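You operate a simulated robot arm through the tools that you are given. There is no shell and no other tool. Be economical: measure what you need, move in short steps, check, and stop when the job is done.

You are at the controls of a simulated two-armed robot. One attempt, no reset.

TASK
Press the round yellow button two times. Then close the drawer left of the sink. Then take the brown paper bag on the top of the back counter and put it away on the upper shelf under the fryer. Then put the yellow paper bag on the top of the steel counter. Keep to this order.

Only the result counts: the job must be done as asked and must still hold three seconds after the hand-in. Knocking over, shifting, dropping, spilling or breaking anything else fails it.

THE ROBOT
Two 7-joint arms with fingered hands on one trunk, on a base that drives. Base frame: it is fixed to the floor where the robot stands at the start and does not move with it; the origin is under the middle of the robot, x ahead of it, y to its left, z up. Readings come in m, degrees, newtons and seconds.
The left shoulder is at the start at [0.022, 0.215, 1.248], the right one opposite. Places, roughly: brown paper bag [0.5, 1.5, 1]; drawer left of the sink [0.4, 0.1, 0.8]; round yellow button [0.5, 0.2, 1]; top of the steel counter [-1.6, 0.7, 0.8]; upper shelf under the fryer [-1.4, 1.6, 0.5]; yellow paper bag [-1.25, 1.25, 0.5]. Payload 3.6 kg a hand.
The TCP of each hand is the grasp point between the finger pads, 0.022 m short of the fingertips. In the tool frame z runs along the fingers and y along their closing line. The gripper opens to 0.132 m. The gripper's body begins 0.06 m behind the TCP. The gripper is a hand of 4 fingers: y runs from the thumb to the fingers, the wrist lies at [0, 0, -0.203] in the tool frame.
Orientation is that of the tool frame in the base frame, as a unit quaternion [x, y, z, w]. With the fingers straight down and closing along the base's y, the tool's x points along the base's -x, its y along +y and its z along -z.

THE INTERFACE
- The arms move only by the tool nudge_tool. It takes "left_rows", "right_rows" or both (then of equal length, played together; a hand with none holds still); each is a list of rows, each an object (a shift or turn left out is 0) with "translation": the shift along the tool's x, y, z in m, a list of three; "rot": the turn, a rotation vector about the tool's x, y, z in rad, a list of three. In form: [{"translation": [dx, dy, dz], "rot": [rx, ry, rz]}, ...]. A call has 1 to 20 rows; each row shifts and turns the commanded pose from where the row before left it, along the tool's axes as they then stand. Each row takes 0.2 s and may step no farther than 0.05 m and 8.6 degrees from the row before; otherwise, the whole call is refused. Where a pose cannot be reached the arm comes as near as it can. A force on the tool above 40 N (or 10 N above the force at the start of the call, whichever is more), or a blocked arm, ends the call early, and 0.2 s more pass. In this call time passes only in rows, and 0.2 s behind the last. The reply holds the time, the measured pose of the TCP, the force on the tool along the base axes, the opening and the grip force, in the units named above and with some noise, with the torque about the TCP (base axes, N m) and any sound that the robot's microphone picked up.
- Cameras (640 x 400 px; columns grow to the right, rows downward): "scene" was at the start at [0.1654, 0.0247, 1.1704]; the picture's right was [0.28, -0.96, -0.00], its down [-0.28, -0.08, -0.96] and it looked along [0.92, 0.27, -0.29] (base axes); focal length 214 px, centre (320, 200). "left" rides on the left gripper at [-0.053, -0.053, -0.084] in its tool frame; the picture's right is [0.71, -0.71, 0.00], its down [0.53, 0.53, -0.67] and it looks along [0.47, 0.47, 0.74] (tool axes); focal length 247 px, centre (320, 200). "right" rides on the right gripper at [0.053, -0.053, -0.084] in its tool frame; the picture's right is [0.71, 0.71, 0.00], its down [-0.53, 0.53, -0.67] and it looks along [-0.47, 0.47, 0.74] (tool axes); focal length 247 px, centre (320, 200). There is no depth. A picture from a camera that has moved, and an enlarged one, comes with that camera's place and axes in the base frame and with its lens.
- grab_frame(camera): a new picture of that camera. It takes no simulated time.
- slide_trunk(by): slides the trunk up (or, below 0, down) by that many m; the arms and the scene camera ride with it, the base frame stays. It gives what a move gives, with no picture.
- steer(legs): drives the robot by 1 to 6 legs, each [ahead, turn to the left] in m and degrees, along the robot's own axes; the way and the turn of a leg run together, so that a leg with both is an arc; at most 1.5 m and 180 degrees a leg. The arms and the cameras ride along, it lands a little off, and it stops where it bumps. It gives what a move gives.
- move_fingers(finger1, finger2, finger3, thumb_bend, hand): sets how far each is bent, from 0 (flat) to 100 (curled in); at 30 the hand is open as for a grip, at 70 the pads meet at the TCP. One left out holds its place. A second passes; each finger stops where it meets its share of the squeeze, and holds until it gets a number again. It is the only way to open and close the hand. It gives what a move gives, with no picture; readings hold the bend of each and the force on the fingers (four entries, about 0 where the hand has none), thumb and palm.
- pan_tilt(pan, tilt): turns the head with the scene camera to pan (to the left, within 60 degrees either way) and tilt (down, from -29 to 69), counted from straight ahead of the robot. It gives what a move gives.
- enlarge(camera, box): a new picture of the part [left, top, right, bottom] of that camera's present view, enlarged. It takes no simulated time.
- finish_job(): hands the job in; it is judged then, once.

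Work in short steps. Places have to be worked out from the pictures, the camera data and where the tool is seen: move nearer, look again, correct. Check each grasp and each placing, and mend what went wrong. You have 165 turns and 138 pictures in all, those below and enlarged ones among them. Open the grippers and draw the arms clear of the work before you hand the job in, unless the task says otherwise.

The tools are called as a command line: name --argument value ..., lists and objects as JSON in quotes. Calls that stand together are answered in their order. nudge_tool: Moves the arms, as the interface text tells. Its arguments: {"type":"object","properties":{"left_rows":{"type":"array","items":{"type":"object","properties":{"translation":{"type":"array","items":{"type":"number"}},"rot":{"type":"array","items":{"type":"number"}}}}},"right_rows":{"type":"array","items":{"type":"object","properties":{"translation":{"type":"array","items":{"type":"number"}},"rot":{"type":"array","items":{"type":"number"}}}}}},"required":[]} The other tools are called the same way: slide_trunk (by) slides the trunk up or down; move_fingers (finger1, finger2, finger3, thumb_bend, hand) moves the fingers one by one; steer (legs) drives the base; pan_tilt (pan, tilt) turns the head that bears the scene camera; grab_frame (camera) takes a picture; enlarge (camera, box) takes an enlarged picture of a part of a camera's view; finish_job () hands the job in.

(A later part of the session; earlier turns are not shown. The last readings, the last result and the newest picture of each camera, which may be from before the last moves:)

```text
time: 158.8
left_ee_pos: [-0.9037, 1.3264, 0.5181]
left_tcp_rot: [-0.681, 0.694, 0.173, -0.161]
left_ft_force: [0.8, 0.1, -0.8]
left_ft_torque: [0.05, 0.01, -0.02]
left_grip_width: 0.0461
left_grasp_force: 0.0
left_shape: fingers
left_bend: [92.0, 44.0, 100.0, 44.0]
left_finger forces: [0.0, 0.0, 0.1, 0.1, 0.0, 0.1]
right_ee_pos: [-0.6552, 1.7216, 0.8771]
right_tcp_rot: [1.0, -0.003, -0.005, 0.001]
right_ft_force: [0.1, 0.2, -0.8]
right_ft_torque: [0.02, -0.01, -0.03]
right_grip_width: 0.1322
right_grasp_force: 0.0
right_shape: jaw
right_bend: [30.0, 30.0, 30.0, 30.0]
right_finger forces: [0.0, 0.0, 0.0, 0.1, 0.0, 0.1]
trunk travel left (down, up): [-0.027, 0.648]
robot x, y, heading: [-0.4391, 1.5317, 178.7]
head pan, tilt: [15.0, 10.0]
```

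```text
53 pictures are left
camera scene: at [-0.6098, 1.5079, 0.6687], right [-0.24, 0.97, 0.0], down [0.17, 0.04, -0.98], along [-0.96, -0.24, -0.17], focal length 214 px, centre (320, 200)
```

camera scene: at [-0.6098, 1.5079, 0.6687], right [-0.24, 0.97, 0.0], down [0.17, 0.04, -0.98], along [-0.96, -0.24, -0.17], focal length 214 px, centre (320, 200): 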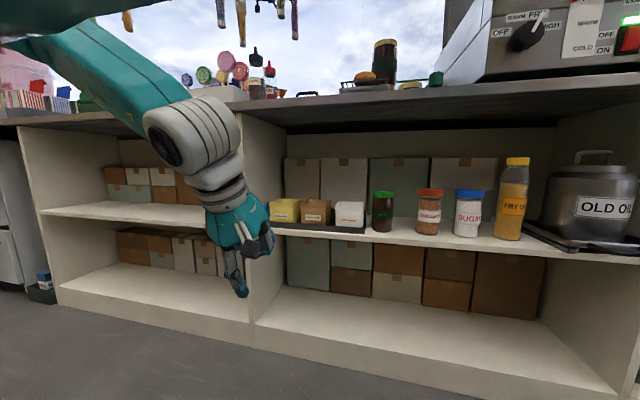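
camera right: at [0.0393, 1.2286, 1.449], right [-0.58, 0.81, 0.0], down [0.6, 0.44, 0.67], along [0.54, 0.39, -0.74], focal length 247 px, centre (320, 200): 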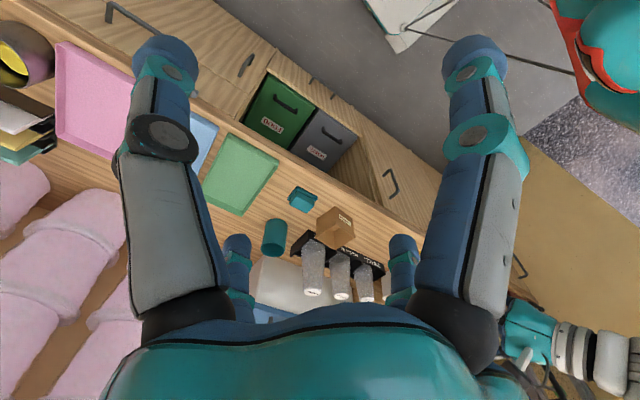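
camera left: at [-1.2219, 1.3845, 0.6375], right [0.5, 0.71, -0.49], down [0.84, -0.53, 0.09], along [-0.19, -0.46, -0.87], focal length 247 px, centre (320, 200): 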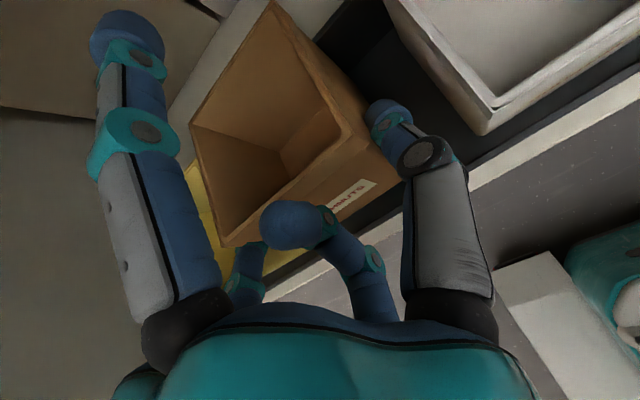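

The orientation is fully reached. I add a bit of tilt (33°), shift the hand 11 cm left towards the yellow bag's line, raise it a little, and zoom on the yellow bag.

nudge_tool --left_rows '[{"rot": [-0.1, 0, 0]}, {"translation": [0.028, 0.012, -0.018]}, {"translation": [0.028, 0.012, -0.018]}, {"translation": [0.028, 0.0, 0.0]}, {"translation": [0.028, 0.0, 0.0]}]'

enlarge --camera "scene" --box '[200, 160, 380, 270]'

grab_frame --camera "left"

```text
time: 160.0
left_ee_pos: [-0.9044, 1.2117, 0.5588]
left_tcp_rot: [-0.672, 0.685, 0.207, -0.194]
left_ft_force: [0.3, -0.4, -0.3]
left_ft_torque: [0.02, 0.02, 0.0]
left_grip_width: 0.0459
left_grasp_force: 0.1
left_shape: fingers
left_bend: [92.0, 44.0, 100.0, 44.0]
left_finger forces: [0.0, 0.0, 0.1, 0.0, 0.0, 0.0]
right_ee_pos: [-0.6561, 1.7203, 0.8775]
right_tcp_rot: [1.0, -0.003, -0.004, 0.002]
right_ft_force: [-0.6, -1.0, 0.2]
right_ft_torque: [-0.01, 0.0, -0.01]
right_grip_width: 0.132
right_grasp_force: 0.1
right_shape: jaw
right_bend: [30.0, 30.0, 30.0, 30.0]
right_finger forces: [0.0, 0.1, 0.0, 0.0, 0.1, 0.0]
trunk travel left (down, up): [-0.027, 0.648]
robot x, y, heading: [-0.436, 1.5291, 178.9]
head pan, tilt: [15.0, 10.0]
```

```text
3.56 times, centred on (290, 215) of scene
camera zoom: at [-0.6098, 1.508, 0.6687], right [-0.24, 0.97, 0.0], down [0.17, 0.04, -0.98], along [-0.96, -0.24, -0.17], focal length 763 px, centre (427, 147)
```

zoom: 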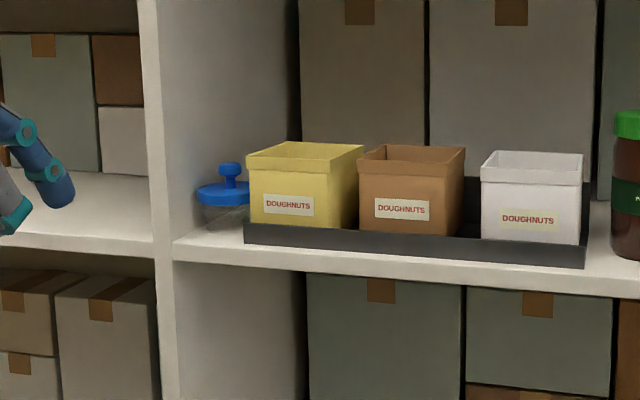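

```text
51 pictures are left
camera left: at [-0.8135, 1.2619, 0.6016], right [0.58, -0.72, -0.39], down [-0.09, -0.53, 0.84], along [-0.81, -0.45, -0.37], focal length 247 px, centre (320, 200)
```

left: 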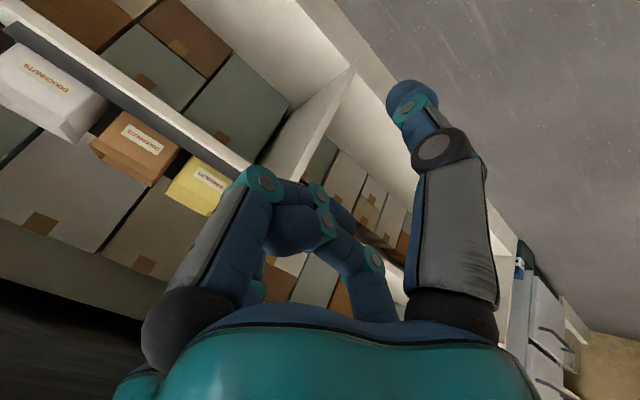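

Yellow front wall at x≈−1.255, centre y≈1.216, rim z≈0.535. I drive 0.3 m ahead at z 0.559 and look.

steer --legs '[[0.3, 0]]'

grab_frame --camera "left"

enlarge --camera "scene" --box '[100, 120, 340, 290]'

```text
time: 162.0
left_ee_pos: [-1.2042, 1.218, 0.5589]
left_tcp_rot: [-0.671, 0.684, 0.207, -0.195]
left_ft_force: [-0.2, 0.2, 0.0]
left_ft_torque: [-0.01, 0.01, 0.0]
left_grip_width: 0.0461
left_grasp_force: 0.1
left_shape: fingers
left_bend: [92.0, 44.0, 100.0, 44.0]
left_finger forces: [0.0, 0.0, 0.0, 0.1, 0.0, 0.0]
right_ee_pos: [-0.9555, 1.728, 0.8782]
right_tcp_rot: [1.0, -0.002, -0.005, 0.001]
right_ft_force: [0.4, 0.4, 0.4]
right_ft_torque: [-0.03, 0.01, 0.05]
right_grip_width: 0.1318
right_grasp_force: 0.1
right_shape: jaw
right_bend: [30.0, 30.0, 30.0, 30.0]
right_finger forces: [0.0, 0.0, 0.0, 0.1, 0.0, 0.0]
trunk travel left (down, up): [-0.027, 0.648]
robot x, y, heading: [-0.7342, 1.5342, 178.7]
head pan, tilt: [15.0, 10.0]
```

```text
50 pictures are left
camera left: at [-1.1133, 1.2687, 0.6017], right [0.58, -0.72, -0.39], down [-0.09, -0.53, 0.84], along [-0.81, -0.45, -0.37], focal length 247 px, centre (320, 200)
```

left: 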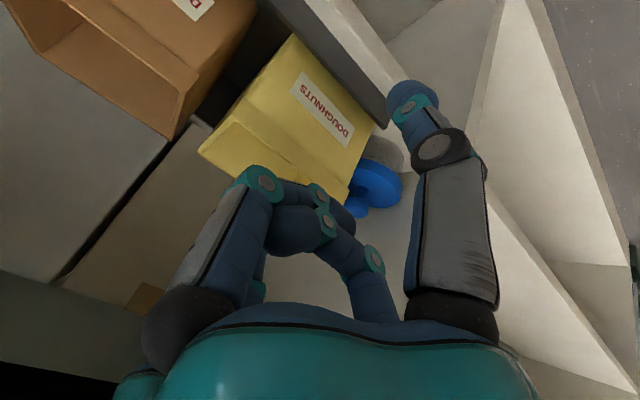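

```text
2.35 times, centred on (220, 205) of scene
camera zoom: at [-0.9092, 1.5144, 0.6688], right [-0.24, 0.97, 0.0], down [0.17, 0.04, -0.98], along [-0.96, -0.23, -0.17], focal length 505 px, centre (555, 188)
```

zoom: 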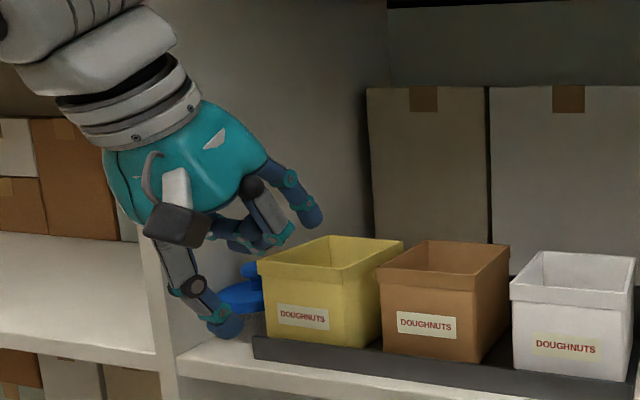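

Alignment is good (TCP y 1.218, bag centre ≈1.215). I drive the last 5 cm.

steer --legs '[[0.048, 0]]'

nudge_tool --left_rows '[{"translation": [0, -0.0055, 0.0084]}, {"translation": [0, -0.0055, 0.0084]}, {"translation": [0, -0.0025, 0.004]}]'

enlarge --camera "scene" --box '[120, 120, 340, 280]'

grab_frame --camera "left"

```text
time: 162.9
left_ee_pos: [-1.2509, 1.2202, 0.5617]
left_tcp_rot: [-0.67, 0.685, 0.21, -0.196]
left_ft_force: [-0.1, 0.1, -0.4]
left_ft_torque: [0.0, 0.0, 0.01]
left_grip_width: 0.046
left_grasp_force: 0.0
left_shape: fingers
left_bend: [92.0, 44.0, 100.0, 44.0]
left_finger forces: [0.0, 0.0, 0.0, 0.0, 0.0, 0.1]
right_ee_pos: [-0.9981, 1.7299, 0.878]
right_tcp_rot: [1.0, -0.005, -0.007, 0.002]
right_ft_force: [0.1, 0.6, 0.5]
right_ft_torque: [0.02, 0.01, 0.05]
right_grip_width: 0.1319
right_grasp_force: 0.1
right_shape: jaw
right_bend: [30.0, 30.0, 30.0, 30.0]
right_finger forces: [0.0, 0.0, 0.0, 0.0, 0.0, 0.1]
trunk travel left (down, up): [-0.027, 0.648]
robot x, y, heading: [-0.7795, 1.5389, 178.8]
head pan, tilt: [15.0, 10.0]
```

```text
time: 163.7
left_ee_pos: [-1.2515, 1.2224, 0.5371]
left_tcp_rot: [-0.67, 0.684, 0.211, -0.196]
left_ft_force: [-0.1, -0.7, -0.8]
left_ft_torque: [0.0, 0.0, -0.02]
left_grip_width: 0.046
left_grasp_force: 0.0
left_shape: fingers
left_bend: [92.0, 44.0, 100.0, 44.0]
left_finger forces: [0.1, 0.0, 0.0, 0.0, 0.0, 0.0]
right_ee_pos: [-0.9966, 1.7284, 0.8803]
right_tcp_rot: [1.0, -0.005, -0.008, 0.001]
right_ft_force: [0.8, 0.2, 0.3]
right_ft_torque: [-0.01, 0.01, 0.03]
right_grip_width: 0.1322
right_grasp_force: 0.1
right_shape: jaw
right_bend: [30.0, 30.0, 30.0, 30.0]
right_finger forces: [0.1, 0.1, 0.0, 0.1, 0.0, 0.1]
trunk travel left (down, up): [-0.027, 0.648]
robot x, y, heading: [-0.7809, 1.539, 178.8]
head pan, tilt: [15.0, 10.0]
```

```text
2.50 times, centred on (230, 200) of scene
camera zoom: at [-0.9535, 1.5156, 0.6698], right [-0.24, 0.97, 0.0], down [0.16, 0.04, -0.99], along [-0.96, -0.23, -0.17], focal length 536 px, centre (545, 200)
```

zoom: 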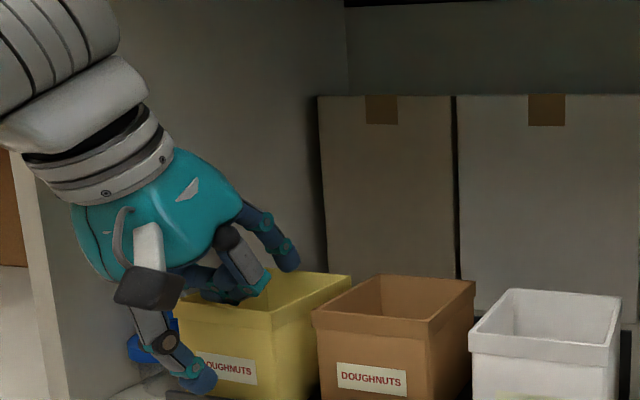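

```text
47 pictures are left
camera left: at [-1.1585, 1.2705, 0.5802], right [0.57, -0.72, -0.4], down [-0.08, -0.54, 0.84], along [-0.82, -0.45, -0.37], focal length 247 px, centre (320, 200)
```

left: 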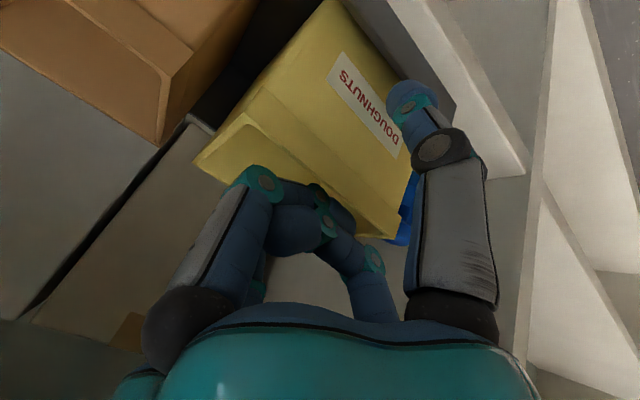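

Thumb is in front of the wall, finger 2 above the inside. I lower 4 mm more and close thumb and finger 2.

nudge_tool --left_rows '[{"translation": [0, -0.0022, 0.0034]}]'

move_fingers --hand "left" --finger2 76 --thumb_bend 76

enlarge --camera "scene" --box '[120, 120, 340, 280]'

grab_frame --camera "left"

```text
time: 164.1
left_ee_pos: [-1.2497, 1.2221, 0.5338]
left_tcp_rot: [-0.67, 0.685, 0.209, -0.196]
left_ft_force: [0.5, 0.4, 1.0]
left_ft_torque: [-0.01, -0.01, 0.0]
left_grip_width: 0.0461
left_grasp_force: 0.0
left_shape: fingers
left_bend: [92.0, 44.0, 100.0, 44.0]
left_finger forces: [0.0, 0.0, 0.0, 0.0, 0.0, 0.0]
right_ee_pos: [-0.9962, 1.7289, 0.8795]
right_tcp_rot: [1.0, -0.004, -0.007, 0.002]
right_ft_force: [-0.1, -0.6, -0.1]
right_ft_torque: [0.01, 0.01, 0.0]
right_grip_width: 0.1321
right_grasp_force: 0.0
right_shape: jaw
right_bend: [30.0, 30.0, 30.0, 30.0]
right_finger forces: [0.1, 0.1, 0.0, 0.1, 0.1, 0.1]
trunk travel left (down, up): [-0.027, 0.648]
robot x, y, heading: [-0.7806, 1.5387, 178.6]
head pan, tilt: [15.0, 10.0]
```

```text
time: 165.1
left_ee_pos: [-1.2502, 1.222, 0.5331]
left_tcp_rot: [-0.671, 0.684, 0.209, -0.197]
left_ft_force: [8.8, 1.3, -0.1]
left_ft_torque: [0.09, -0.62, 0.09]
left_grip_width: 0.0326
left_grasp_force: 13.9
left_shape: fingers
left_bend: [92.0, 76.0, 100.0, 56.0]
left_finger forces: [12.5, 0.1, 0.0, 0.1, 16.0, 0.0]
right_ee_pos: [-0.9985, 1.7295, 0.8807]
right_tcp_rot: [1.0, -0.004, -0.008, 0.002]
right_ft_force: [0.0, -0.4, -0.2]
right_ft_torque: [-0.03, -0.02, -0.02]
right_grip_width: 0.1319
right_grasp_force: 0.1
right_shape: jaw
right_bend: [30.0, 30.0, 30.0, 30.0]
right_finger forces: [0.0, 0.0, 0.1, 0.0, 0.0, 0.0]
trunk travel left (down, up): [-0.027, 0.648]
robot x, y, heading: [-0.7816, 1.539, 178.5]
head pan, tilt: [15.0, 10.0]
```

```text
2.50 times, centred on (230, 200) of scene
camera zoom: at [-0.9534, 1.5157, 0.67], right [-0.24, 0.97, 0.0], down [0.16, 0.04, -0.99], along [-0.96, -0.23, -0.17], focal length 536 px, centre (545, 200)
```

zoom: 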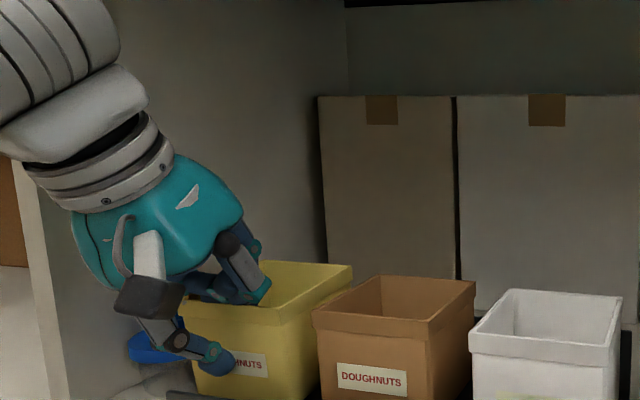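

```text
45 pictures are left
camera left: at [-1.1576, 1.2708, 0.5764], right [0.57, -0.72, -0.4], down [-0.09, -0.54, 0.84], along [-0.81, -0.45, -0.37], focal length 247 px, centre (320, 200)
```

left: 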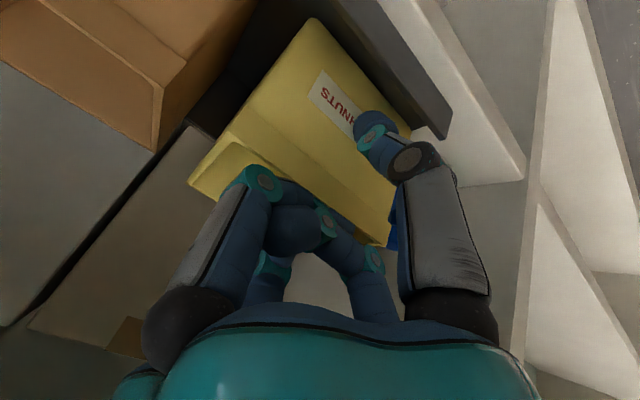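

Thumb presses the wall from outside with 16 N against curled finger 1 inside; finger 2 hasn't reached it. I close finger 2 further.

move_fingers --hand "left" --finger2 98

enlarge --camera "left" --box '[170, 60, 430, 280]'

```text
time: 166.1
left_ee_pos: [-1.2503, 1.2213, 0.535]
left_tcp_rot: [-0.67, 0.684, 0.211, -0.197]
left_ft_force: [9.8, 1.3, -1.1]
left_ft_torque: [0.08, -0.63, 0.05]
left_grip_width: 0.0327
left_grasp_force: 15.4
left_shape: fingers
left_bend: [92.0, 80.0, 100.0, 56.0]
left_finger forces: [14.0, 0.0, 0.1, 0.0, 17.0, 0.0]
right_ee_pos: [-0.9988, 1.7298, 0.8795]
right_tcp_rot: [1.0, -0.005, -0.009, 0.002]
right_ft_force: [0.5, 0.3, 0.1]
right_ft_torque: [-0.03, -0.02, -0.03]
right_grip_width: 0.1319
right_grasp_force: 0.0
right_shape: jaw
right_bend: [30.0, 30.0, 30.0, 30.0]
right_finger forces: [0.1, 0.0, 0.0, 0.0, 0.0, 0.1]
trunk travel left (down, up): [-0.027, 0.648]
robot x, y, heading: [-0.7868, 1.5344, 178.5]
head pan, tilt: [15.0, 10.0]
```

```text
1.82 times, centred on (300, 170) of left
camera zoom: at [-1.1578, 1.2707, 0.5766], right [0.57, -0.72, -0.4], down [-0.08, -0.53, 0.84], along [-0.82, -0.45, -0.37], focal length 449 px, centre (356, 254)
```

zoom: 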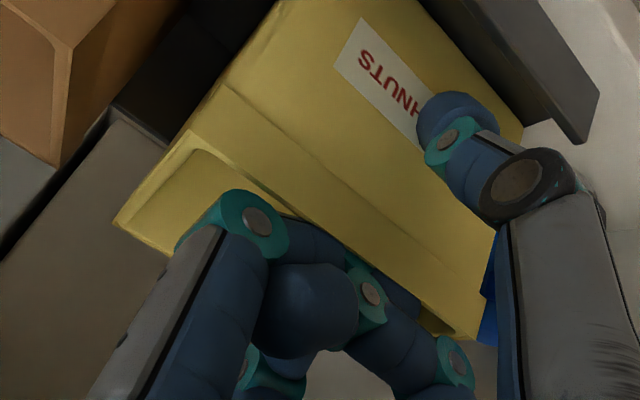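

The wall is held between the thumb outside and the curled fingers inside, but the thumb also pushes the bag against the tray's back. I relieve by moving the hand back 8 mm.

nudge_tool --left_rows '[{"translation": [0, -0.0034, -0.0022]}, {"translation": [0, -0.0034, -0.0022]}]'

```text
time: 166.7
left_ee_pos: [-1.2423, 1.2206, 0.5346]
left_tcp_rot: [-0.669, 0.685, 0.21, -0.198]
left_ft_force: [2.6, 1.0, -0.9]
left_ft_torque: [0.03, -0.27, 0.0]
left_grip_width: 0.0296
left_grasp_force: 4.3
left_shape: fingers
left_bend: [93.0, 81.0, 100.0, 59.0]
left_finger forces: [0.1, 0.0, 0.0, 0.0, 8.9, 0.1]
right_ee_pos: [-0.9976, 1.7286, 0.8805]
right_tcp_rot: [1.0, -0.005, -0.009, 0.002]
right_ft_force: [-0.7, 0.8, -0.2]
right_ft_torque: [0.01, -0.04, -0.04]
right_grip_width: 0.1317
right_grasp_force: 0.0
right_shape: jaw
right_bend: [30.0, 30.0, 30.0, 30.0]
right_finger forces: [0.0, 0.1, 0.0, 0.0, 0.0, 0.0]
trunk travel left (down, up): [-0.027, 0.648]
robot x, y, heading: [-0.7834, 1.5363, 179.0]
head pan, tilt: [15.0, 10.0]
heard: snap
```

A "snap" was heard, and finger 1's force vanished. I look closely.

enlarge --camera "scene" --box '[100, 110, 340, 290]'

grab_frame --camera "left"

```text
2.22 times, centred on (220, 200) of scene
camera zoom: at [-0.9534, 1.5157, 0.67], right [-0.24, 0.97, 0.0], down [0.16, 0.04, -0.99], along [-0.96, -0.23, -0.17], focal length 477 px, centre (542, 200)
```

zoom: 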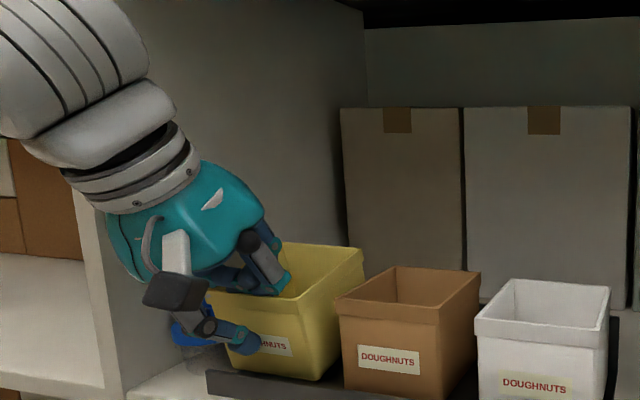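

```text
42 pictures are left
camera left: at [-1.1501, 1.2699, 0.5764], right [0.57, -0.72, -0.4], down [-0.08, -0.53, 0.84], along [-0.82, -0.45, -0.36], focal length 247 px, centre (320, 200)
```

left: 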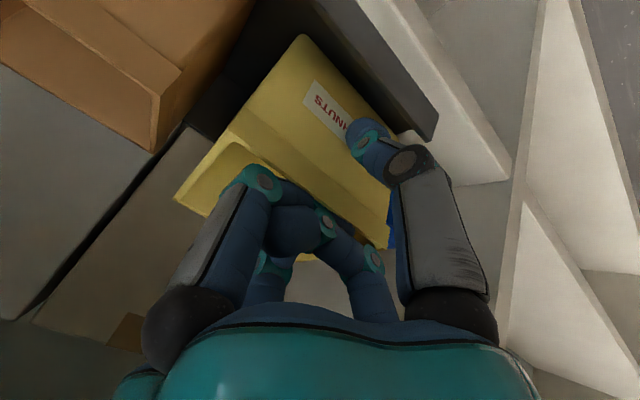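

The bag looks whole and still pinched by the wall (thumb 9 N). I lift 3 cm with the trunk and check.

slide_trunk --by 0.03

enlarge --camera "scene" --box '[100, 110, 340, 290]'

```text
time: 167.5
left_ee_pos: [-1.2443, 1.2209, 0.5576]
left_tcp_rot: [-0.671, 0.685, 0.208, -0.192]
left_ft_force: [7.3, 1.8, -0.7]
left_ft_torque: [0.07, -0.37, 0.04]
left_grip_width: 0.03
left_grasp_force: 5.8
left_shape: fingers
left_bend: [93.0, 81.0, 100.0, 59.0]
left_finger forces: [0.0, 0.1, 0.0, 0.1, 11.4, 0.0]
right_ee_pos: [-1.0025, 1.7271, 0.9052]
right_tcp_rot: [1.0, -0.003, 0.0, -0.001]
right_ft_force: [0.3, 0.6, -0.2]
right_ft_torque: [0.02, -0.02, -0.02]
right_grip_width: 0.1318
right_grasp_force: 0.0
right_shape: jaw
right_bend: [30.0, 30.0, 30.0, 30.0]
right_finger forces: [0.0, 0.0, 0.0, 0.0, 0.0, 0.0]
trunk travel left (down, up): [-0.057, 0.618]
robot x, y, heading: [-0.781, 1.5353, 178.7]
head pan, tilt: [15.0, 10.0]
heard: snap
```

```text
2.22 times, centred on (220, 200) of scene
camera zoom: at [-0.9561, 1.5144, 0.697], right [-0.24, 0.97, 0.0], down [0.17, 0.04, -0.98], along [-0.96, -0.23, -0.17], focal length 477 px, centre (542, 200)
```

zoom: 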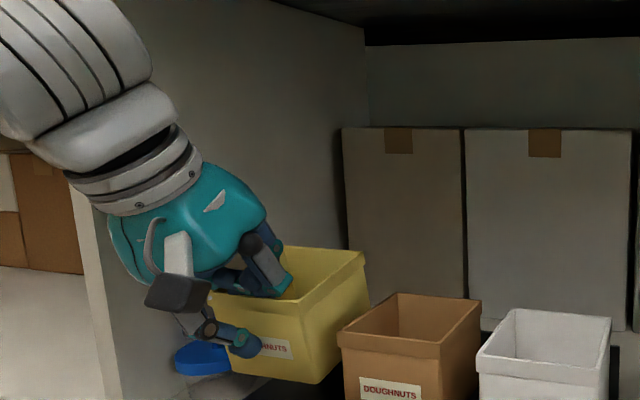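

The yellow bag has lifted with the hand. I lift 2.5 cm more and then back straight out.

slide_trunk --by 0.025

steer --legs '[[-0.25, 0]]'

enlarge --camera "scene" --box '[60, 110, 380, 310]'

grab_frame --camera "left"

```text
time: 168.2
left_ee_pos: [-1.2434, 1.2244, 0.583]
left_tcp_rot: [-0.671, 0.685, 0.205, -0.196]
left_ft_force: [-0.4, 0.2, -1.1]
left_ft_torque: [-0.02, -0.03, -0.04]
left_grip_width: 0.0213
left_grasp_force: 2.0
left_shape: fingers
left_bend: [93.0, 81.0, 100.0, 65.0]
left_finger forces: [0.0, 0.0, 0.0, 0.0, 3.7, 0.0]
right_ee_pos: [-1.0088, 1.7359, 0.9206]
right_tcp_rot: [1.0, -0.011, 0.023, 0.004]
right_ft_force: [0.3, -0.6, -0.8]
right_ft_torque: [0.02, -0.01, -0.01]
right_grip_width: 0.1323
right_grasp_force: 0.1
right_shape: jaw
right_bend: [30.0, 30.0, 30.0, 30.0]
right_finger forces: [0.0, 0.0, 0.0, 0.0, 0.0, 0.1]
trunk travel left (down, up): [-0.082, 0.593]
robot x, y, heading: [-0.7834, 1.539, 178.8]
head pan, tilt: [15.0, 10.0]
```

```text
time: 170.0
left_ee_pos: [-0.9908, 1.2129, 0.586]
left_tcp_rot: [-0.672, 0.683, 0.207, -0.196]
left_ft_force: [0.7, -0.1, -0.5]
left_ft_torque: [-0.02, -0.04, 0.01]
left_grip_width: 0.0208
left_grasp_force: 1.9
left_shape: fingers
left_bend: [93.0, 81.0, 100.0, 65.0]
left_finger forces: [0.1, 0.0, 0.0, 0.1, 3.5, 0.0]
right_ee_pos: [-0.7522, 1.7229, 0.9342]
right_tcp_rot: [1.0, 0.0, -0.004, 0.002]
right_ft_force: [-0.3, 0.0, -0.5]
right_ft_torque: [-0.02, 0.0, -0.01]
right_grip_width: 0.132
right_grasp_force: 0.2
right_shape: jaw
right_bend: [30.0, 30.0, 30.0, 30.0]
right_finger forces: [0.0, 0.0, 0.0, 0.0, 0.0, 0.0]
trunk travel left (down, up): [-0.082, 0.593]
robot x, y, heading: [-0.532, 1.5301, 179.2]
head pan, tilt: [15.0, 10.0]
```

```text
2.00 times, centred on (220, 210) of scene
camera zoom: at [-0.7047, 1.5094, 0.724], right [-0.24, 0.97, 0.0], down [0.17, 0.04, -0.98], along [-0.95, -0.24, -0.17], focal length 429 px, centre (520, 180)
```

zoom: 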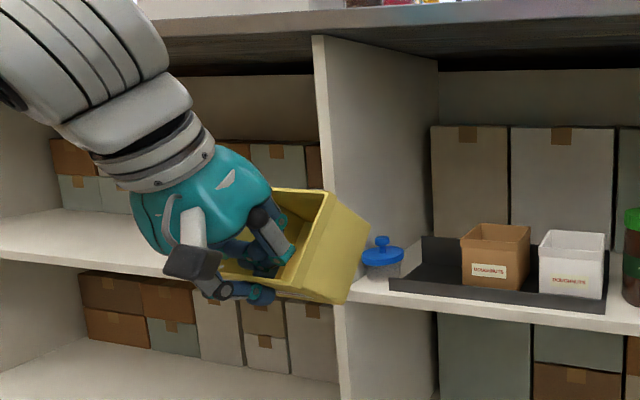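

```text
39 pictures are left
camera left: at [-0.8997, 1.263, 0.6289], right [0.58, -0.71, -0.4], down [-0.09, -0.54, 0.84], along [-0.81, -0.45, -0.37], focal length 247 px, centre (320, 200)
```

left: 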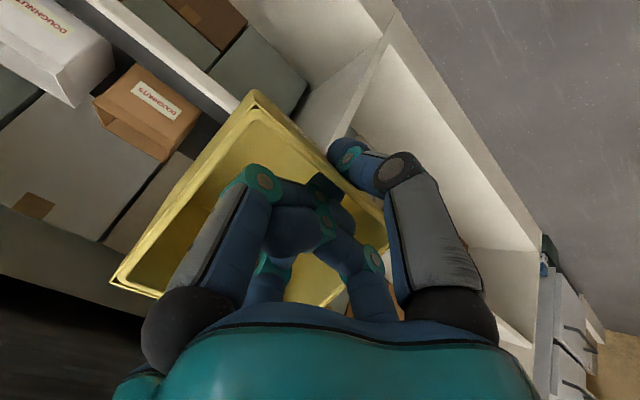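

Out cleanly; the other items stand in place. The bag is held by its front wall, pitched ~45°. I turn the tool vertical to level it and raise the trunk above the counter.

nudge_tool --left_rows '[{"rot": [0.145, 0, 0]}, {"rot": [0.145, 0, 0]}, {"rot": [0.145, 0, 0]}, {"rot": [0.145, 0, 0]}]'

slide_trunk --by 0.4

pan_tilt --pan 25 --tilt 25

grab_frame --camera "scene"

grab_frame --camera "left"

```text
time: 171.0
left_ee_pos: [-0.9912, 1.2134, 0.5863]
left_tcp_rot: [-0.7, 0.714, 0.003, 0.007]
left_ft_force: [0.0, 0.8, -0.7]
left_ft_torque: [0.0, -0.02, -0.01]
left_grip_width: 0.0209
left_grasp_force: 1.5
left_shape: fingers
left_bend: [93.0, 81.0, 100.0, 65.0]
left_finger forces: [0.1, 0.1, 0.1, 0.0, 3.3, 0.1]
right_ee_pos: [-0.7525, 1.7227, 0.9335]
right_tcp_rot: [1.0, 0.0, -0.005, 0.002]
right_ft_force: [0.4, 0.7, -0.9]
right_ft_torque: [0.01, 0.01, 0.01]
right_grip_width: 0.132
right_grasp_force: 0.1
right_shape: jaw
right_bend: [30.0, 30.0, 30.0, 30.0]
right_finger forces: [0.1, 0.0, 0.0, 0.0, 0.0, 0.0]
trunk travel left (down, up): [-0.082, 0.593]
robot x, y, heading: [-0.5283, 1.5307, 179.2]
head pan, tilt: [15.0, 10.0]
```

```text
time: 174.8
left_ee_pos: [-0.9893, 1.2119, 1.029]
left_tcp_rot: [-0.7, 0.712, 0.038, -0.028]
left_ft_force: [-1.1, 0.5, 0.0]
left_ft_torque: [-0.02, -0.01, 0.01]
left_grip_width: 0.0209
left_grasp_force: 1.6
left_shape: fingers
left_bend: [93.0, 81.0, 100.0, 65.0]
left_finger forces: [0.0, 0.1, 0.1, 0.0, 3.2, 0.1]
right_ee_pos: [-0.752, 1.7226, 1.3337]
right_tcp_rot: [1.0, 0.0, -0.004, 0.002]
right_ft_force: [0.4, -0.3, 0.4]
right_ft_torque: [0.02, -0.02, 0.03]
right_grip_width: 0.132
right_grasp_force: 0.0
right_shape: jaw
right_bend: [30.0, 30.0, 30.0, 30.0]
right_finger forces: [0.0, 0.0, 0.0, 0.0, 0.1, 0.1]
trunk travel left (down, up): [-0.482, 0.193]
robot x, y, heading: [-0.5316, 1.534, 179.2]
head pan, tilt: [15.0, 10.0]
```

```text
time: 175.6
left_ee_pos: [-0.9912, 1.2121, 1.029]
left_tcp_rot: [-0.7, 0.713, 0.038, -0.029]
left_ft_force: [-0.3, 0.3, 0.5]
left_ft_torque: [-0.02, 0.01, -0.03]
left_grip_width: 0.0208
left_grasp_force: 1.0
left_shape: fingers
left_bend: [93.0, 81.0, 100.0, 65.0]
left_finger forces: [0.0, 0.0, 0.1, 0.1, 3.2, 0.0]
right_ee_pos: [-0.7529, 1.7232, 1.3347]
right_tcp_rot: [1.0, 0.0, -0.004, 0.002]
right_ft_force: [0.3, -1.0, 0.5]
right_ft_torque: [0.01, 0.03, 0.02]
right_grip_width: 0.132
right_grasp_force: 0.0
right_shape: jaw
right_bend: [30.0, 30.0, 30.0, 30.0]
right_finger forces: [0.0, 0.0, 0.1, 0.1, 0.0, 0.0]
trunk travel left (down, up): [-0.482, 0.193]
robot x, y, heading: [-0.5313, 1.5319, 179.2]
head pan, tilt: [25.0, 25.0]
```

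```text
38 pictures are left
camera scene: at [-0.6919, 1.4943, 1.1139], right [-0.41, 0.91, 0.0], down [0.39, 0.17, -0.91], along [-0.83, -0.37, -0.42], focal length 214 px, centre (320, 200)
```

scene: 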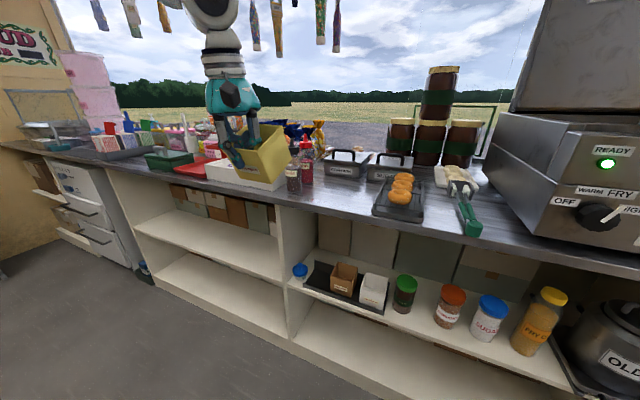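

```text
37 pictures are left
camera left: at [-0.928, 1.2627, 1.1091], right [0.69, -0.72, -0.08], down [-0.47, -0.53, 0.71], along [-0.55, -0.45, -0.7], focal length 247 px, centre (320, 200)
```

left: 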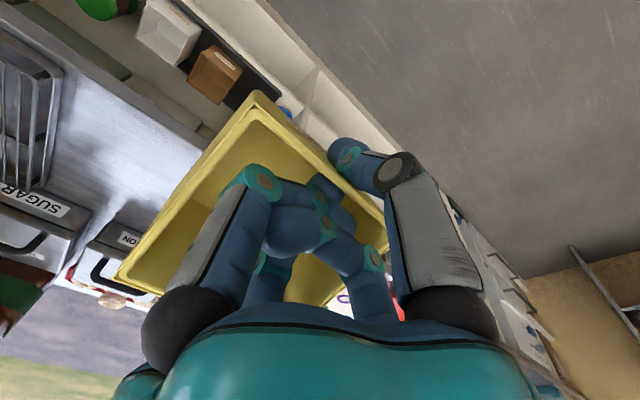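

The free spot on the steel counter is around (−1.30, 1.28), between the sauce bottles and the doughnut rack. I zoom in on the bag's attitude.

enlarge --camera "scene" --box '[180, 60, 440, 240]'

```text
2.22 times, centred on (310, 150) of scene
camera zoom: at [-0.6919, 1.4943, 1.1139], right [-0.41, 0.91, 0.0], down [0.39, 0.17, -0.91], along [-0.83, -0.37, -0.42], focal length 477 px, centre (342, 311)
```

zoom: 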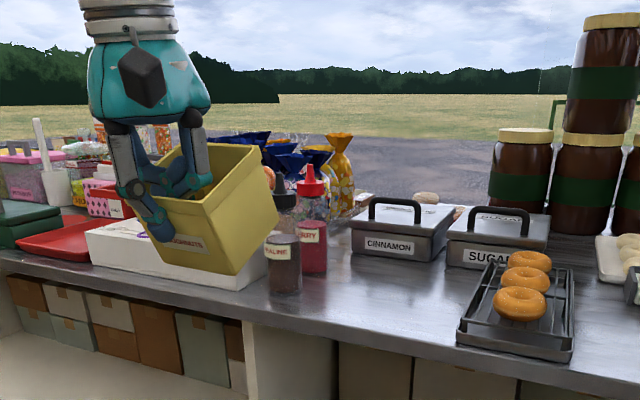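

Still ~30° nose-up. I rotate the tool 25° further, and move 7 cm to the right, then check.

nudge_tool --left_rows '[{"translation": [-0.024, 0, 0], "rot": [0.145, 0, 0]}, {"translation": [-0.024, 0, 0], "rot": [0.145, 0, 0]}, {"translation": [-0.024, 0, 0], "rot": [0.145, 0, 0]}]'

steer --legs '[[0.17, 0]]'

enlarge --camera "scene" --box '[160, 40, 460, 250]'

grab_frame --camera "left"

```text
time: 176.4
left_ee_pos: [-0.9044, 1.2265, 1.0692]
left_tcp_rot: [-0.689, 0.704, -0.117, 0.124]
left_ft_force: [0.0, -0.3, -0.5]
left_ft_torque: [0.0, 0.01, -0.03]
left_grip_width: 0.0208
left_grasp_force: 1.5
left_shape: fingers
left_bend: [93.0, 81.0, 100.0, 65.0]
left_finger forces: [0.0, 0.0, 0.0, 0.0, 3.0, 0.1]
left hand out of reach, approached as far as the arm can: row 1, 2, 3
right_ee_pos: [-0.7525, 1.7233, 1.3328]
right_tcp_rot: [1.0, 0.001, -0.005, 0.002]
right_ft_force: [-0.1, 0.0, -0.4]
right_ft_torque: [-0.03, 0.0, 0.02]
right_grip_width: 0.132
right_grasp_force: 0.0
right_shape: jaw
right_bend: [30.0, 30.0, 30.0, 30.0]
right_finger forces: [0.0, 0.0, 0.1, 0.0, 0.0, 0.0]
trunk travel left (down, up): [-0.482, 0.193]
robot x, y, heading: [-0.5314, 1.5312, 179.5]
head pan, tilt: [25.0, 25.0]
```

```text
time: 177.9
left_ee_pos: [-1.0773, 1.2295, 1.0675]
left_tcp_rot: [-0.69, 0.703, -0.116, 0.124]
left_ft_force: [-0.2, -0.3, -0.3]
left_ft_torque: [-0.02, -0.03, -0.01]
left_grip_width: 0.0209
left_grasp_force: 1.4
left_shape: fingers
left_bend: [93.0, 81.0, 100.0, 65.0]
left_finger forces: [0.1, 0.0, 0.1, 0.0, 3.1, 0.0]
right_ee_pos: [-0.9261, 1.7238, 1.3337]
right_tcp_rot: [1.0, 0.0, -0.004, 0.001]
right_ft_force: [0.0, -0.5, -0.2]
right_ft_torque: [0.0, -0.05, 0.01]
right_grip_width: 0.132
right_grasp_force: 0.0
right_shape: jaw
right_bend: [30.0, 30.0, 30.0, 30.0]
right_finger forces: [0.0, 0.0, 0.1, 0.1, 0.0, 0.0]
trunk travel left (down, up): [-0.482, 0.193]
robot x, y, heading: [-0.7027, 1.5364, 179.3]
head pan, tilt: [25.0, 25.0]
```

```text
1.90 times, centred on (310, 145) of scene
camera zoom: at [-0.8642, 1.4968, 1.1135], right [-0.41, 0.91, 0.0], down [0.39, 0.17, -0.91], along [-0.83, -0.37, -0.42], focal length 408 px, centre (339, 305)
```

zoom: 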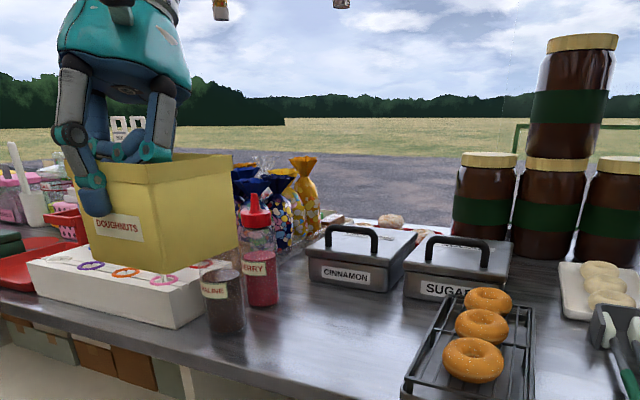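

```text
34 pictures are left
camera left: at [-1.0545, 1.2795, 1.1655], right [0.65, -0.72, 0.23], down [-0.73, -0.52, 0.45], along [-0.2, -0.46, -0.87], focal length 247 px, centre (320, 200)
```

left: 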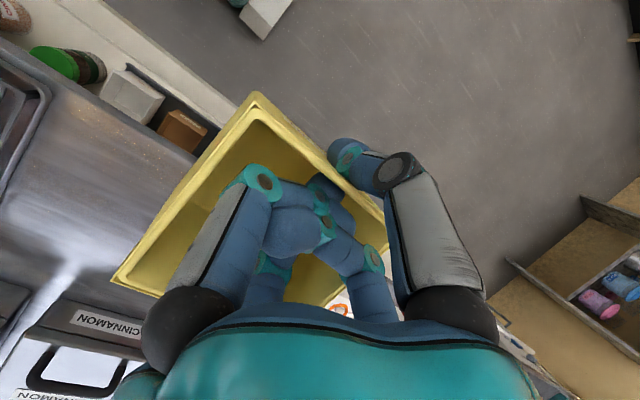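

The bag is now nearly level. I drive 0.07 m more (to the plinth), lower the trunk 10 cm, and move the arm right and forward over the free spot.

steer --legs '[[0.07, 0]]'

slide_trunk --by -0.09

nudge_tool --left_rows '[{"translation": [-0.025, 0, 0]}, {"translation": [-0.025, 0, 0]}, {"translation": [0, 0.0236, -0.008]}, {"translation": [0, 0.0236, -0.008]}, {"translation": [0, 0.0236, -0.008]}, {"translation": [0, 0.0236, -0.008]}]'

enlarge --camera "scene" --box '[120, 40, 460, 280]'

```text
time: 178.9
left_ee_pos: [-1.1479, 1.2304, 1.0677]
left_tcp_rot: [-0.69, 0.704, -0.117, 0.125]
left_ft_force: [0.3, 0.0, -1.3]
left_ft_torque: [0.01, -0.07, 0.0]
left_grip_width: 0.0209
left_grasp_force: 1.6
left_shape: fingers
left_bend: [93.0, 81.0, 100.0, 66.0]
left_finger forces: [0.0, 0.1, 0.1, 0.0, 3.1, 0.0]
right_ee_pos: [-0.9962, 1.7268, 1.3335]
right_tcp_rot: [1.0, 0.0, -0.003, 0.002]
right_ft_force: [0.0, -0.5, -0.3]
right_ft_torque: [0.0, -0.01, 0.02]
right_grip_width: 0.132
right_grasp_force: 0.1
right_shape: jaw
right_bend: [30.0, 30.0, 30.0, 30.0]
right_finger forces: [0.0, 0.1, 0.0, 0.0, 0.0, 0.1]
trunk travel left (down, up): [-0.482, 0.193]
robot x, y, heading: [-0.7695, 1.5355, 178.9]
head pan, tilt: [25.0, 25.0]
```

```text
time: 180.1
left_ee_pos: [-1.1455, 1.2297, 0.9792]
left_tcp_rot: [-0.69, 0.704, -0.115, 0.123]
left_ft_force: [0.6, -0.6, 0.0]
left_ft_torque: [0.01, -0.01, -0.01]
left_grip_width: 0.0209
left_grasp_force: 2.3
left_shape: fingers
left_bend: [93.0, 81.0, 100.0, 65.0]
left_finger forces: [0.0, 0.1, 0.1, 0.1, 3.1, 0.0]
right_ee_pos: [-0.9931, 1.7259, 1.2447]
right_tcp_rot: [1.0, 0.0, -0.005, 0.002]
right_ft_force: [-0.2, -0.5, 0.1]
right_ft_torque: [0.02, -0.02, 0.02]
right_grip_width: 0.1321
right_grasp_force: 0.1
right_shape: jaw
right_bend: [30.0, 30.0, 30.0, 30.0]
right_finger forces: [0.0, 0.1, 0.0, 0.0, 0.0, 0.0]
trunk travel left (down, up): [-0.392, 0.283]
robot x, y, heading: [-0.7742, 1.5346, 179.3]
head pan, tilt: [25.0, 25.0]
```

```text
time: 181.5
left_ee_pos: [-1.1701, 1.2238, 1.0036]
left_tcp_rot: [-0.69, 0.704, -0.114, 0.123]
left_ft_force: [-0.2, -0.2, -0.3]
left_ft_torque: [-0.03, -0.02, 0.01]
left_grip_width: 0.021
left_grasp_force: 2.0
left_shape: fingers
left_bend: [93.0, 81.0, 100.0, 65.0]
left_finger forces: [0.1, 0.0, 0.1, 0.0, 3.1, 0.0]
left hand out of reach, approached as far as the arm can: row 1, 2, 3, 4, 5, 6
right_ee_pos: [-0.994, 1.7263, 1.2447]
right_tcp_rot: [1.0, 0.0, -0.004, 0.002]
right_ft_force: [0.0, 0.6, 0.0]
right_ft_torque: [0.02, 0.01, 0.01]
right_grip_width: 0.1318
right_grasp_force: 0.1
right_shape: jaw
right_bend: [30.0, 30.0, 30.0, 30.0]
right_finger forces: [0.0, 0.1, 0.1, 0.0, 0.0, 0.0]
trunk travel left (down, up): [-0.392, 0.283]
robot x, y, heading: [-0.7746, 1.5395, 179.2]
head pan, tilt: [25.0, 25.0]
```

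```text
1.67 times, centred on (290, 160) of scene
camera zoom: at [-0.9332, 1.4977, 1.0218], right [-0.41, 0.91, 0.0], down [0.39, 0.17, -0.91], along [-0.83, -0.37, -0.42], focal length 358 px, centre (370, 267)
```

zoom: 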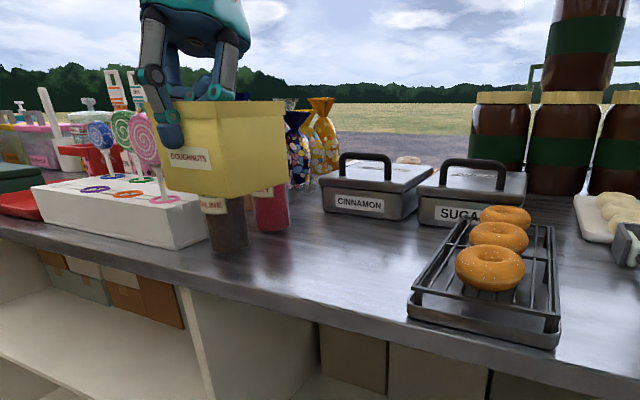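

In this posture the arm is at its forward limit. I raise the trunk and lower the hand relative to the shoulder, which should free the wrist, then try forward again.

slide_trunk --by 0.14

nudge_tool --left_rows '[{"translation": [0, 0.01, 0.028]}, {"translation": [0, 0.01, 0.028]}, {"translation": [0, 0.01, 0.028]}, {"translation": [0, 0.01, 0.028]}, {"translation": [-0.02, 0.02, -0.006]}, {"translation": [-0.02, 0.02, -0.006]}, {"translation": [-0.01, 0.02, -0.006]}, {"translation": [0, 0.02, -0.006]}]'

```text
time: 183.2
left_ee_pos: [-1.1671, 1.2234, 1.1544]
left_tcp_rot: [-0.692, 0.706, -0.104, 0.112]
left_ft_force: [0.9, -0.9, -0.6]
left_ft_torque: [0.01, 0.02, 0.02]
left_grip_width: 0.0207
left_grasp_force: 1.6
left_shape: fingers
left_bend: [93.0, 81.0, 100.0, 65.0]
left_finger forces: [0.0, 0.0, 0.1, 0.0, 3.1, 0.0]
right_ee_pos: [-0.9943, 1.7261, 1.3842]
right_tcp_rot: [1.0, 0.0, -0.005, 0.001]
right_ft_force: [-0.4, -0.7, 1.0]
right_ft_torque: [0.02, 0.01, 0.01]
right_grip_width: 0.1318
right_grasp_force: 0.1
right_shape: jaw
right_bend: [30.0, 30.0, 30.0, 30.0]
right_finger forces: [0.0, 0.0, 0.1, 0.1, 0.0, 0.1]
trunk travel left (down, up): [-0.532, 0.143]
robot x, y, heading: [-0.7744, 1.5355, 178.9]
head pan, tilt: [25.0, 25.0]
```

```text
time: 185.0
left_ee_pos: [-1.1509, 1.2104, 1.0925]
left_tcp_rot: [-0.693, 0.705, -0.102, 0.113]
left_ft_force: [0.0, -0.3, -1.2]
left_ft_torque: [-0.01, -0.02, -0.01]
left_grip_width: 0.0208
left_grasp_force: 1.4
left_shape: fingers
left_bend: [93.0, 81.0, 100.0, 66.0]
left_finger forces: [0.0, 0.0, 0.2, 0.1, 3.2, 0.0]
left hand out of reach, approached as far as the arm can: row 1, 2, 3, 4, 5, 6, 7, 8
right_ee_pos: [-0.9927, 1.7272, 1.3847]
right_tcp_rot: [1.0, 0.0, -0.004, 0.002]
right_ft_force: [0.0, -0.4, 0.5]
right_ft_torque: [0.02, -0.04, -0.01]
right_grip_width: 0.1321
right_grasp_force: 0.0
right_shape: jaw
right_bend: [30.0, 30.0, 30.0, 30.0]
right_finger forces: [0.1, 0.0, 0.2, 0.1, 0.1, 0.0]
trunk travel left (down, up): [-0.532, 0.143]
robot x, y, heading: [-0.7723, 1.5353, 179.3]
head pan, tilt: [25.0, 25.0]
```

That's worse. I return to a vertical tool (bag ~20° nose-up, to settle on release), which reaches farther, and move forward and right.

nudge_tool --left_rows '[{"rot": [-0.145, 0, 0]}, {"rot": [-0.1, 0, 0]}, {"translation": [-0.02, 0.02, 0]}, {"translation": [-0.02, 0.025, 0]}, {"translation": [-0.02, 0.025, 0]}, {"translation": [0, 0.025, 0]}, {"translation": [0, 0.02, 0]}]'

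enlarge --camera "scene" --box '[120, 40, 460, 280]'

```text
time: 186.6
left_ee_pos: [-1.2048, 1.2247, 1.1109]
left_tcp_rot: [-0.7, 0.713, -0.016, 0.027]
left_ft_force: [0.4, -0.3, 0.1]
left_ft_torque: [0.02, -0.03, 0.03]
left_grip_width: 0.0209
left_grasp_force: 1.6
left_shape: fingers
left_bend: [93.0, 81.0, 100.0, 65.0]
left_finger forces: [0.0, 0.0, 0.1, 0.1, 3.2, 0.0]
left hand out of reach, approached as far as the arm can: row 4, 5, 6, 7
right_ee_pos: [-0.9926, 1.7264, 1.3849]
right_tcp_rot: [1.0, 0.0, -0.005, 0.002]
right_ft_force: [0.0, -0.5, 0.1]
right_ft_torque: [0.01, -0.02, 0.01]
right_grip_width: 0.1319
right_grasp_force: 0.1
right_shape: jaw
right_bend: [30.0, 30.0, 30.0, 30.0]
right_finger forces: [0.0, 0.0, 0.0, 0.0, 0.1, 0.0]
trunk travel left (down, up): [-0.532, 0.143]
robot x, y, heading: [-0.7704, 1.535, 178.9]
head pan, tilt: [25.0, 25.0]
```

```text
1.67 times, centred on (290, 160) of scene
camera zoom: at [-0.9318, 1.498, 1.1644], right [-0.41, 0.91, 0.0], down [0.39, 0.17, -0.91], along [-0.83, -0.37, -0.42], focal length 358 px, centre (370, 267)
```

zoom: 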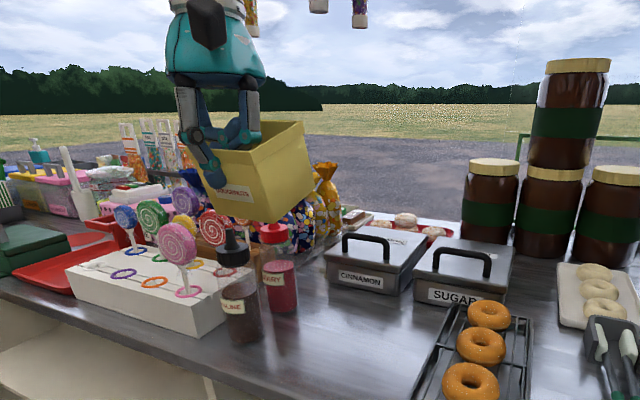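

I turn the base 10° to the right, which swings the hand forward and right over the free spot.

steer --legs '[[-0.015, 0], [0, -10]]'

enlarge --camera "scene" --box '[120, 40, 460, 280]'

grab_frame --camera "left"

```text
time: 188.1
left_ee_pos: [-1.234, 1.3008, 1.1125]
left_tcp_rot: [-0.637, 0.77, -0.016, 0.025]
left_ft_force: [-0.4, 0.4, -0.1]
left_ft_torque: [-0.01, -0.04, 0.01]
left_grip_width: 0.0213
left_grasp_force: 1.6
left_shape: fingers
left_bend: [93.0, 81.0, 100.0, 65.0]
left_finger forces: [0.0, 0.0, 0.1, 0.1, 3.2, 0.1]
right_ee_pos: [-0.9405, 1.7606, 1.3847]
right_tcp_rot: [0.996, -0.085, -0.005, 0.001]
right_ft_force: [-0.5, 0.6, 0.5]
right_ft_torque: [0.01, 0.02, 0.03]
right_grip_width: 0.1321
right_grasp_force: 0.1
right_shape: jaw
right_bend: [30.0, 30.0, 30.0, 30.0]
right_finger forces: [0.0, 0.1, 0.0, 0.1, 0.0, 0.0]
trunk travel left (down, up): [-0.532, 0.143]
robot x, y, heading: [-0.7546, 1.5317, 169.2]
head pan, tilt: [25.0, 25.0]
```

```text
1.67 times, centred on (290, 160) of scene
camera zoom: at [-0.9205, 1.518, 1.1645], right [-0.25, 0.97, 0.0], down [0.41, 0.1, -0.91], along [-0.88, -0.22, -0.42], focal length 358 px, centre (370, 267)
```

zoom: 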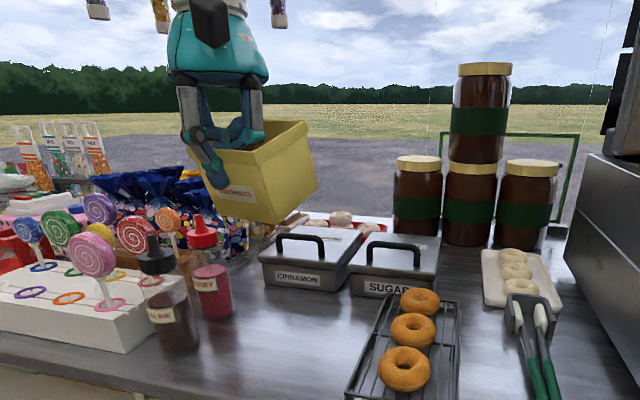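

```text
30 pictures are left
camera left: at [-1.1758, 1.3408, 1.2005], right [0.56, -0.83, 0.03], down [-0.65, -0.42, 0.63], along [-0.51, -0.37, -0.78], focal length 247 px, centre (320, 200)
```

left: 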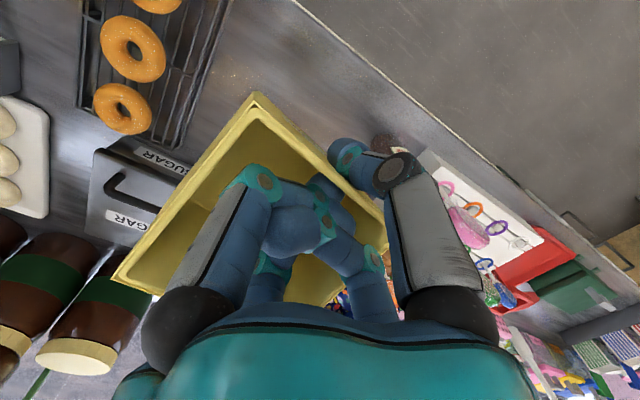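

The bag is over the clear area (between bottles and rack). I lower the trunk 18 cm and look.

slide_trunk --by -0.18

enlarge --camera "scene" --box '[120, 40, 460, 280]'

```text
time: 190.1
left_ee_pos: [-1.2333, 1.3003, 0.9314]
left_tcp_rot: [-0.638, 0.77, -0.015, 0.026]
left_ft_force: [-1.1, 0.4, -0.3]
left_ft_torque: [-0.01, 0.0, 0.0]
left_grip_width: 0.0209
left_grasp_force: 1.6
left_shape: fingers
left_bend: [93.0, 81.0, 100.0, 65.0]
left_finger forces: [0.0, 0.0, 0.0, 0.0, 3.3, 0.1]
right_ee_pos: [-0.9408, 1.7611, 1.2056]
right_tcp_rot: [0.996, -0.085, -0.006, 0.001]
right_ft_force: [0.1, -0.4, 1.0]
right_ft_torque: [0.03, 0.02, 0.01]
right_grip_width: 0.1318
right_grasp_force: 0.0
right_shape: jaw
right_bend: [30.0, 30.0, 30.0, 30.0]
right_finger forces: [0.1, 0.1, 0.0, 0.1, 0.1, 0.0]
trunk travel left (down, up): [-0.352, 0.323]
robot x, y, heading: [-0.755, 1.5287, 169.4]
head pan, tilt: [25.0, 25.0]
```

```text
1.67 times, centred on (290, 160) of scene
camera zoom: at [-0.9228, 1.5183, 0.9806], right [-0.25, 0.97, 0.0], down [0.41, 0.1, -0.91], along [-0.88, -0.22, -0.42], focal length 358 px, centre (370, 267)
```

zoom: 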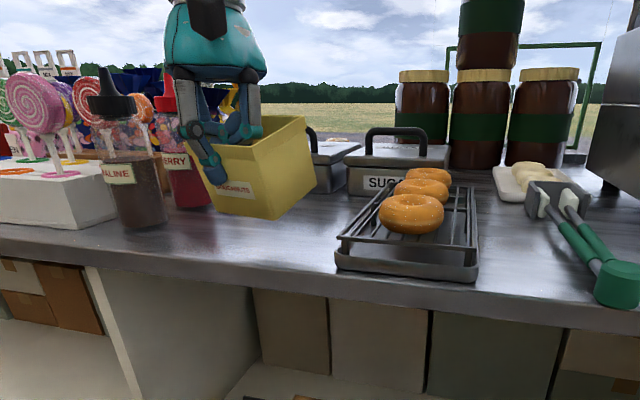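

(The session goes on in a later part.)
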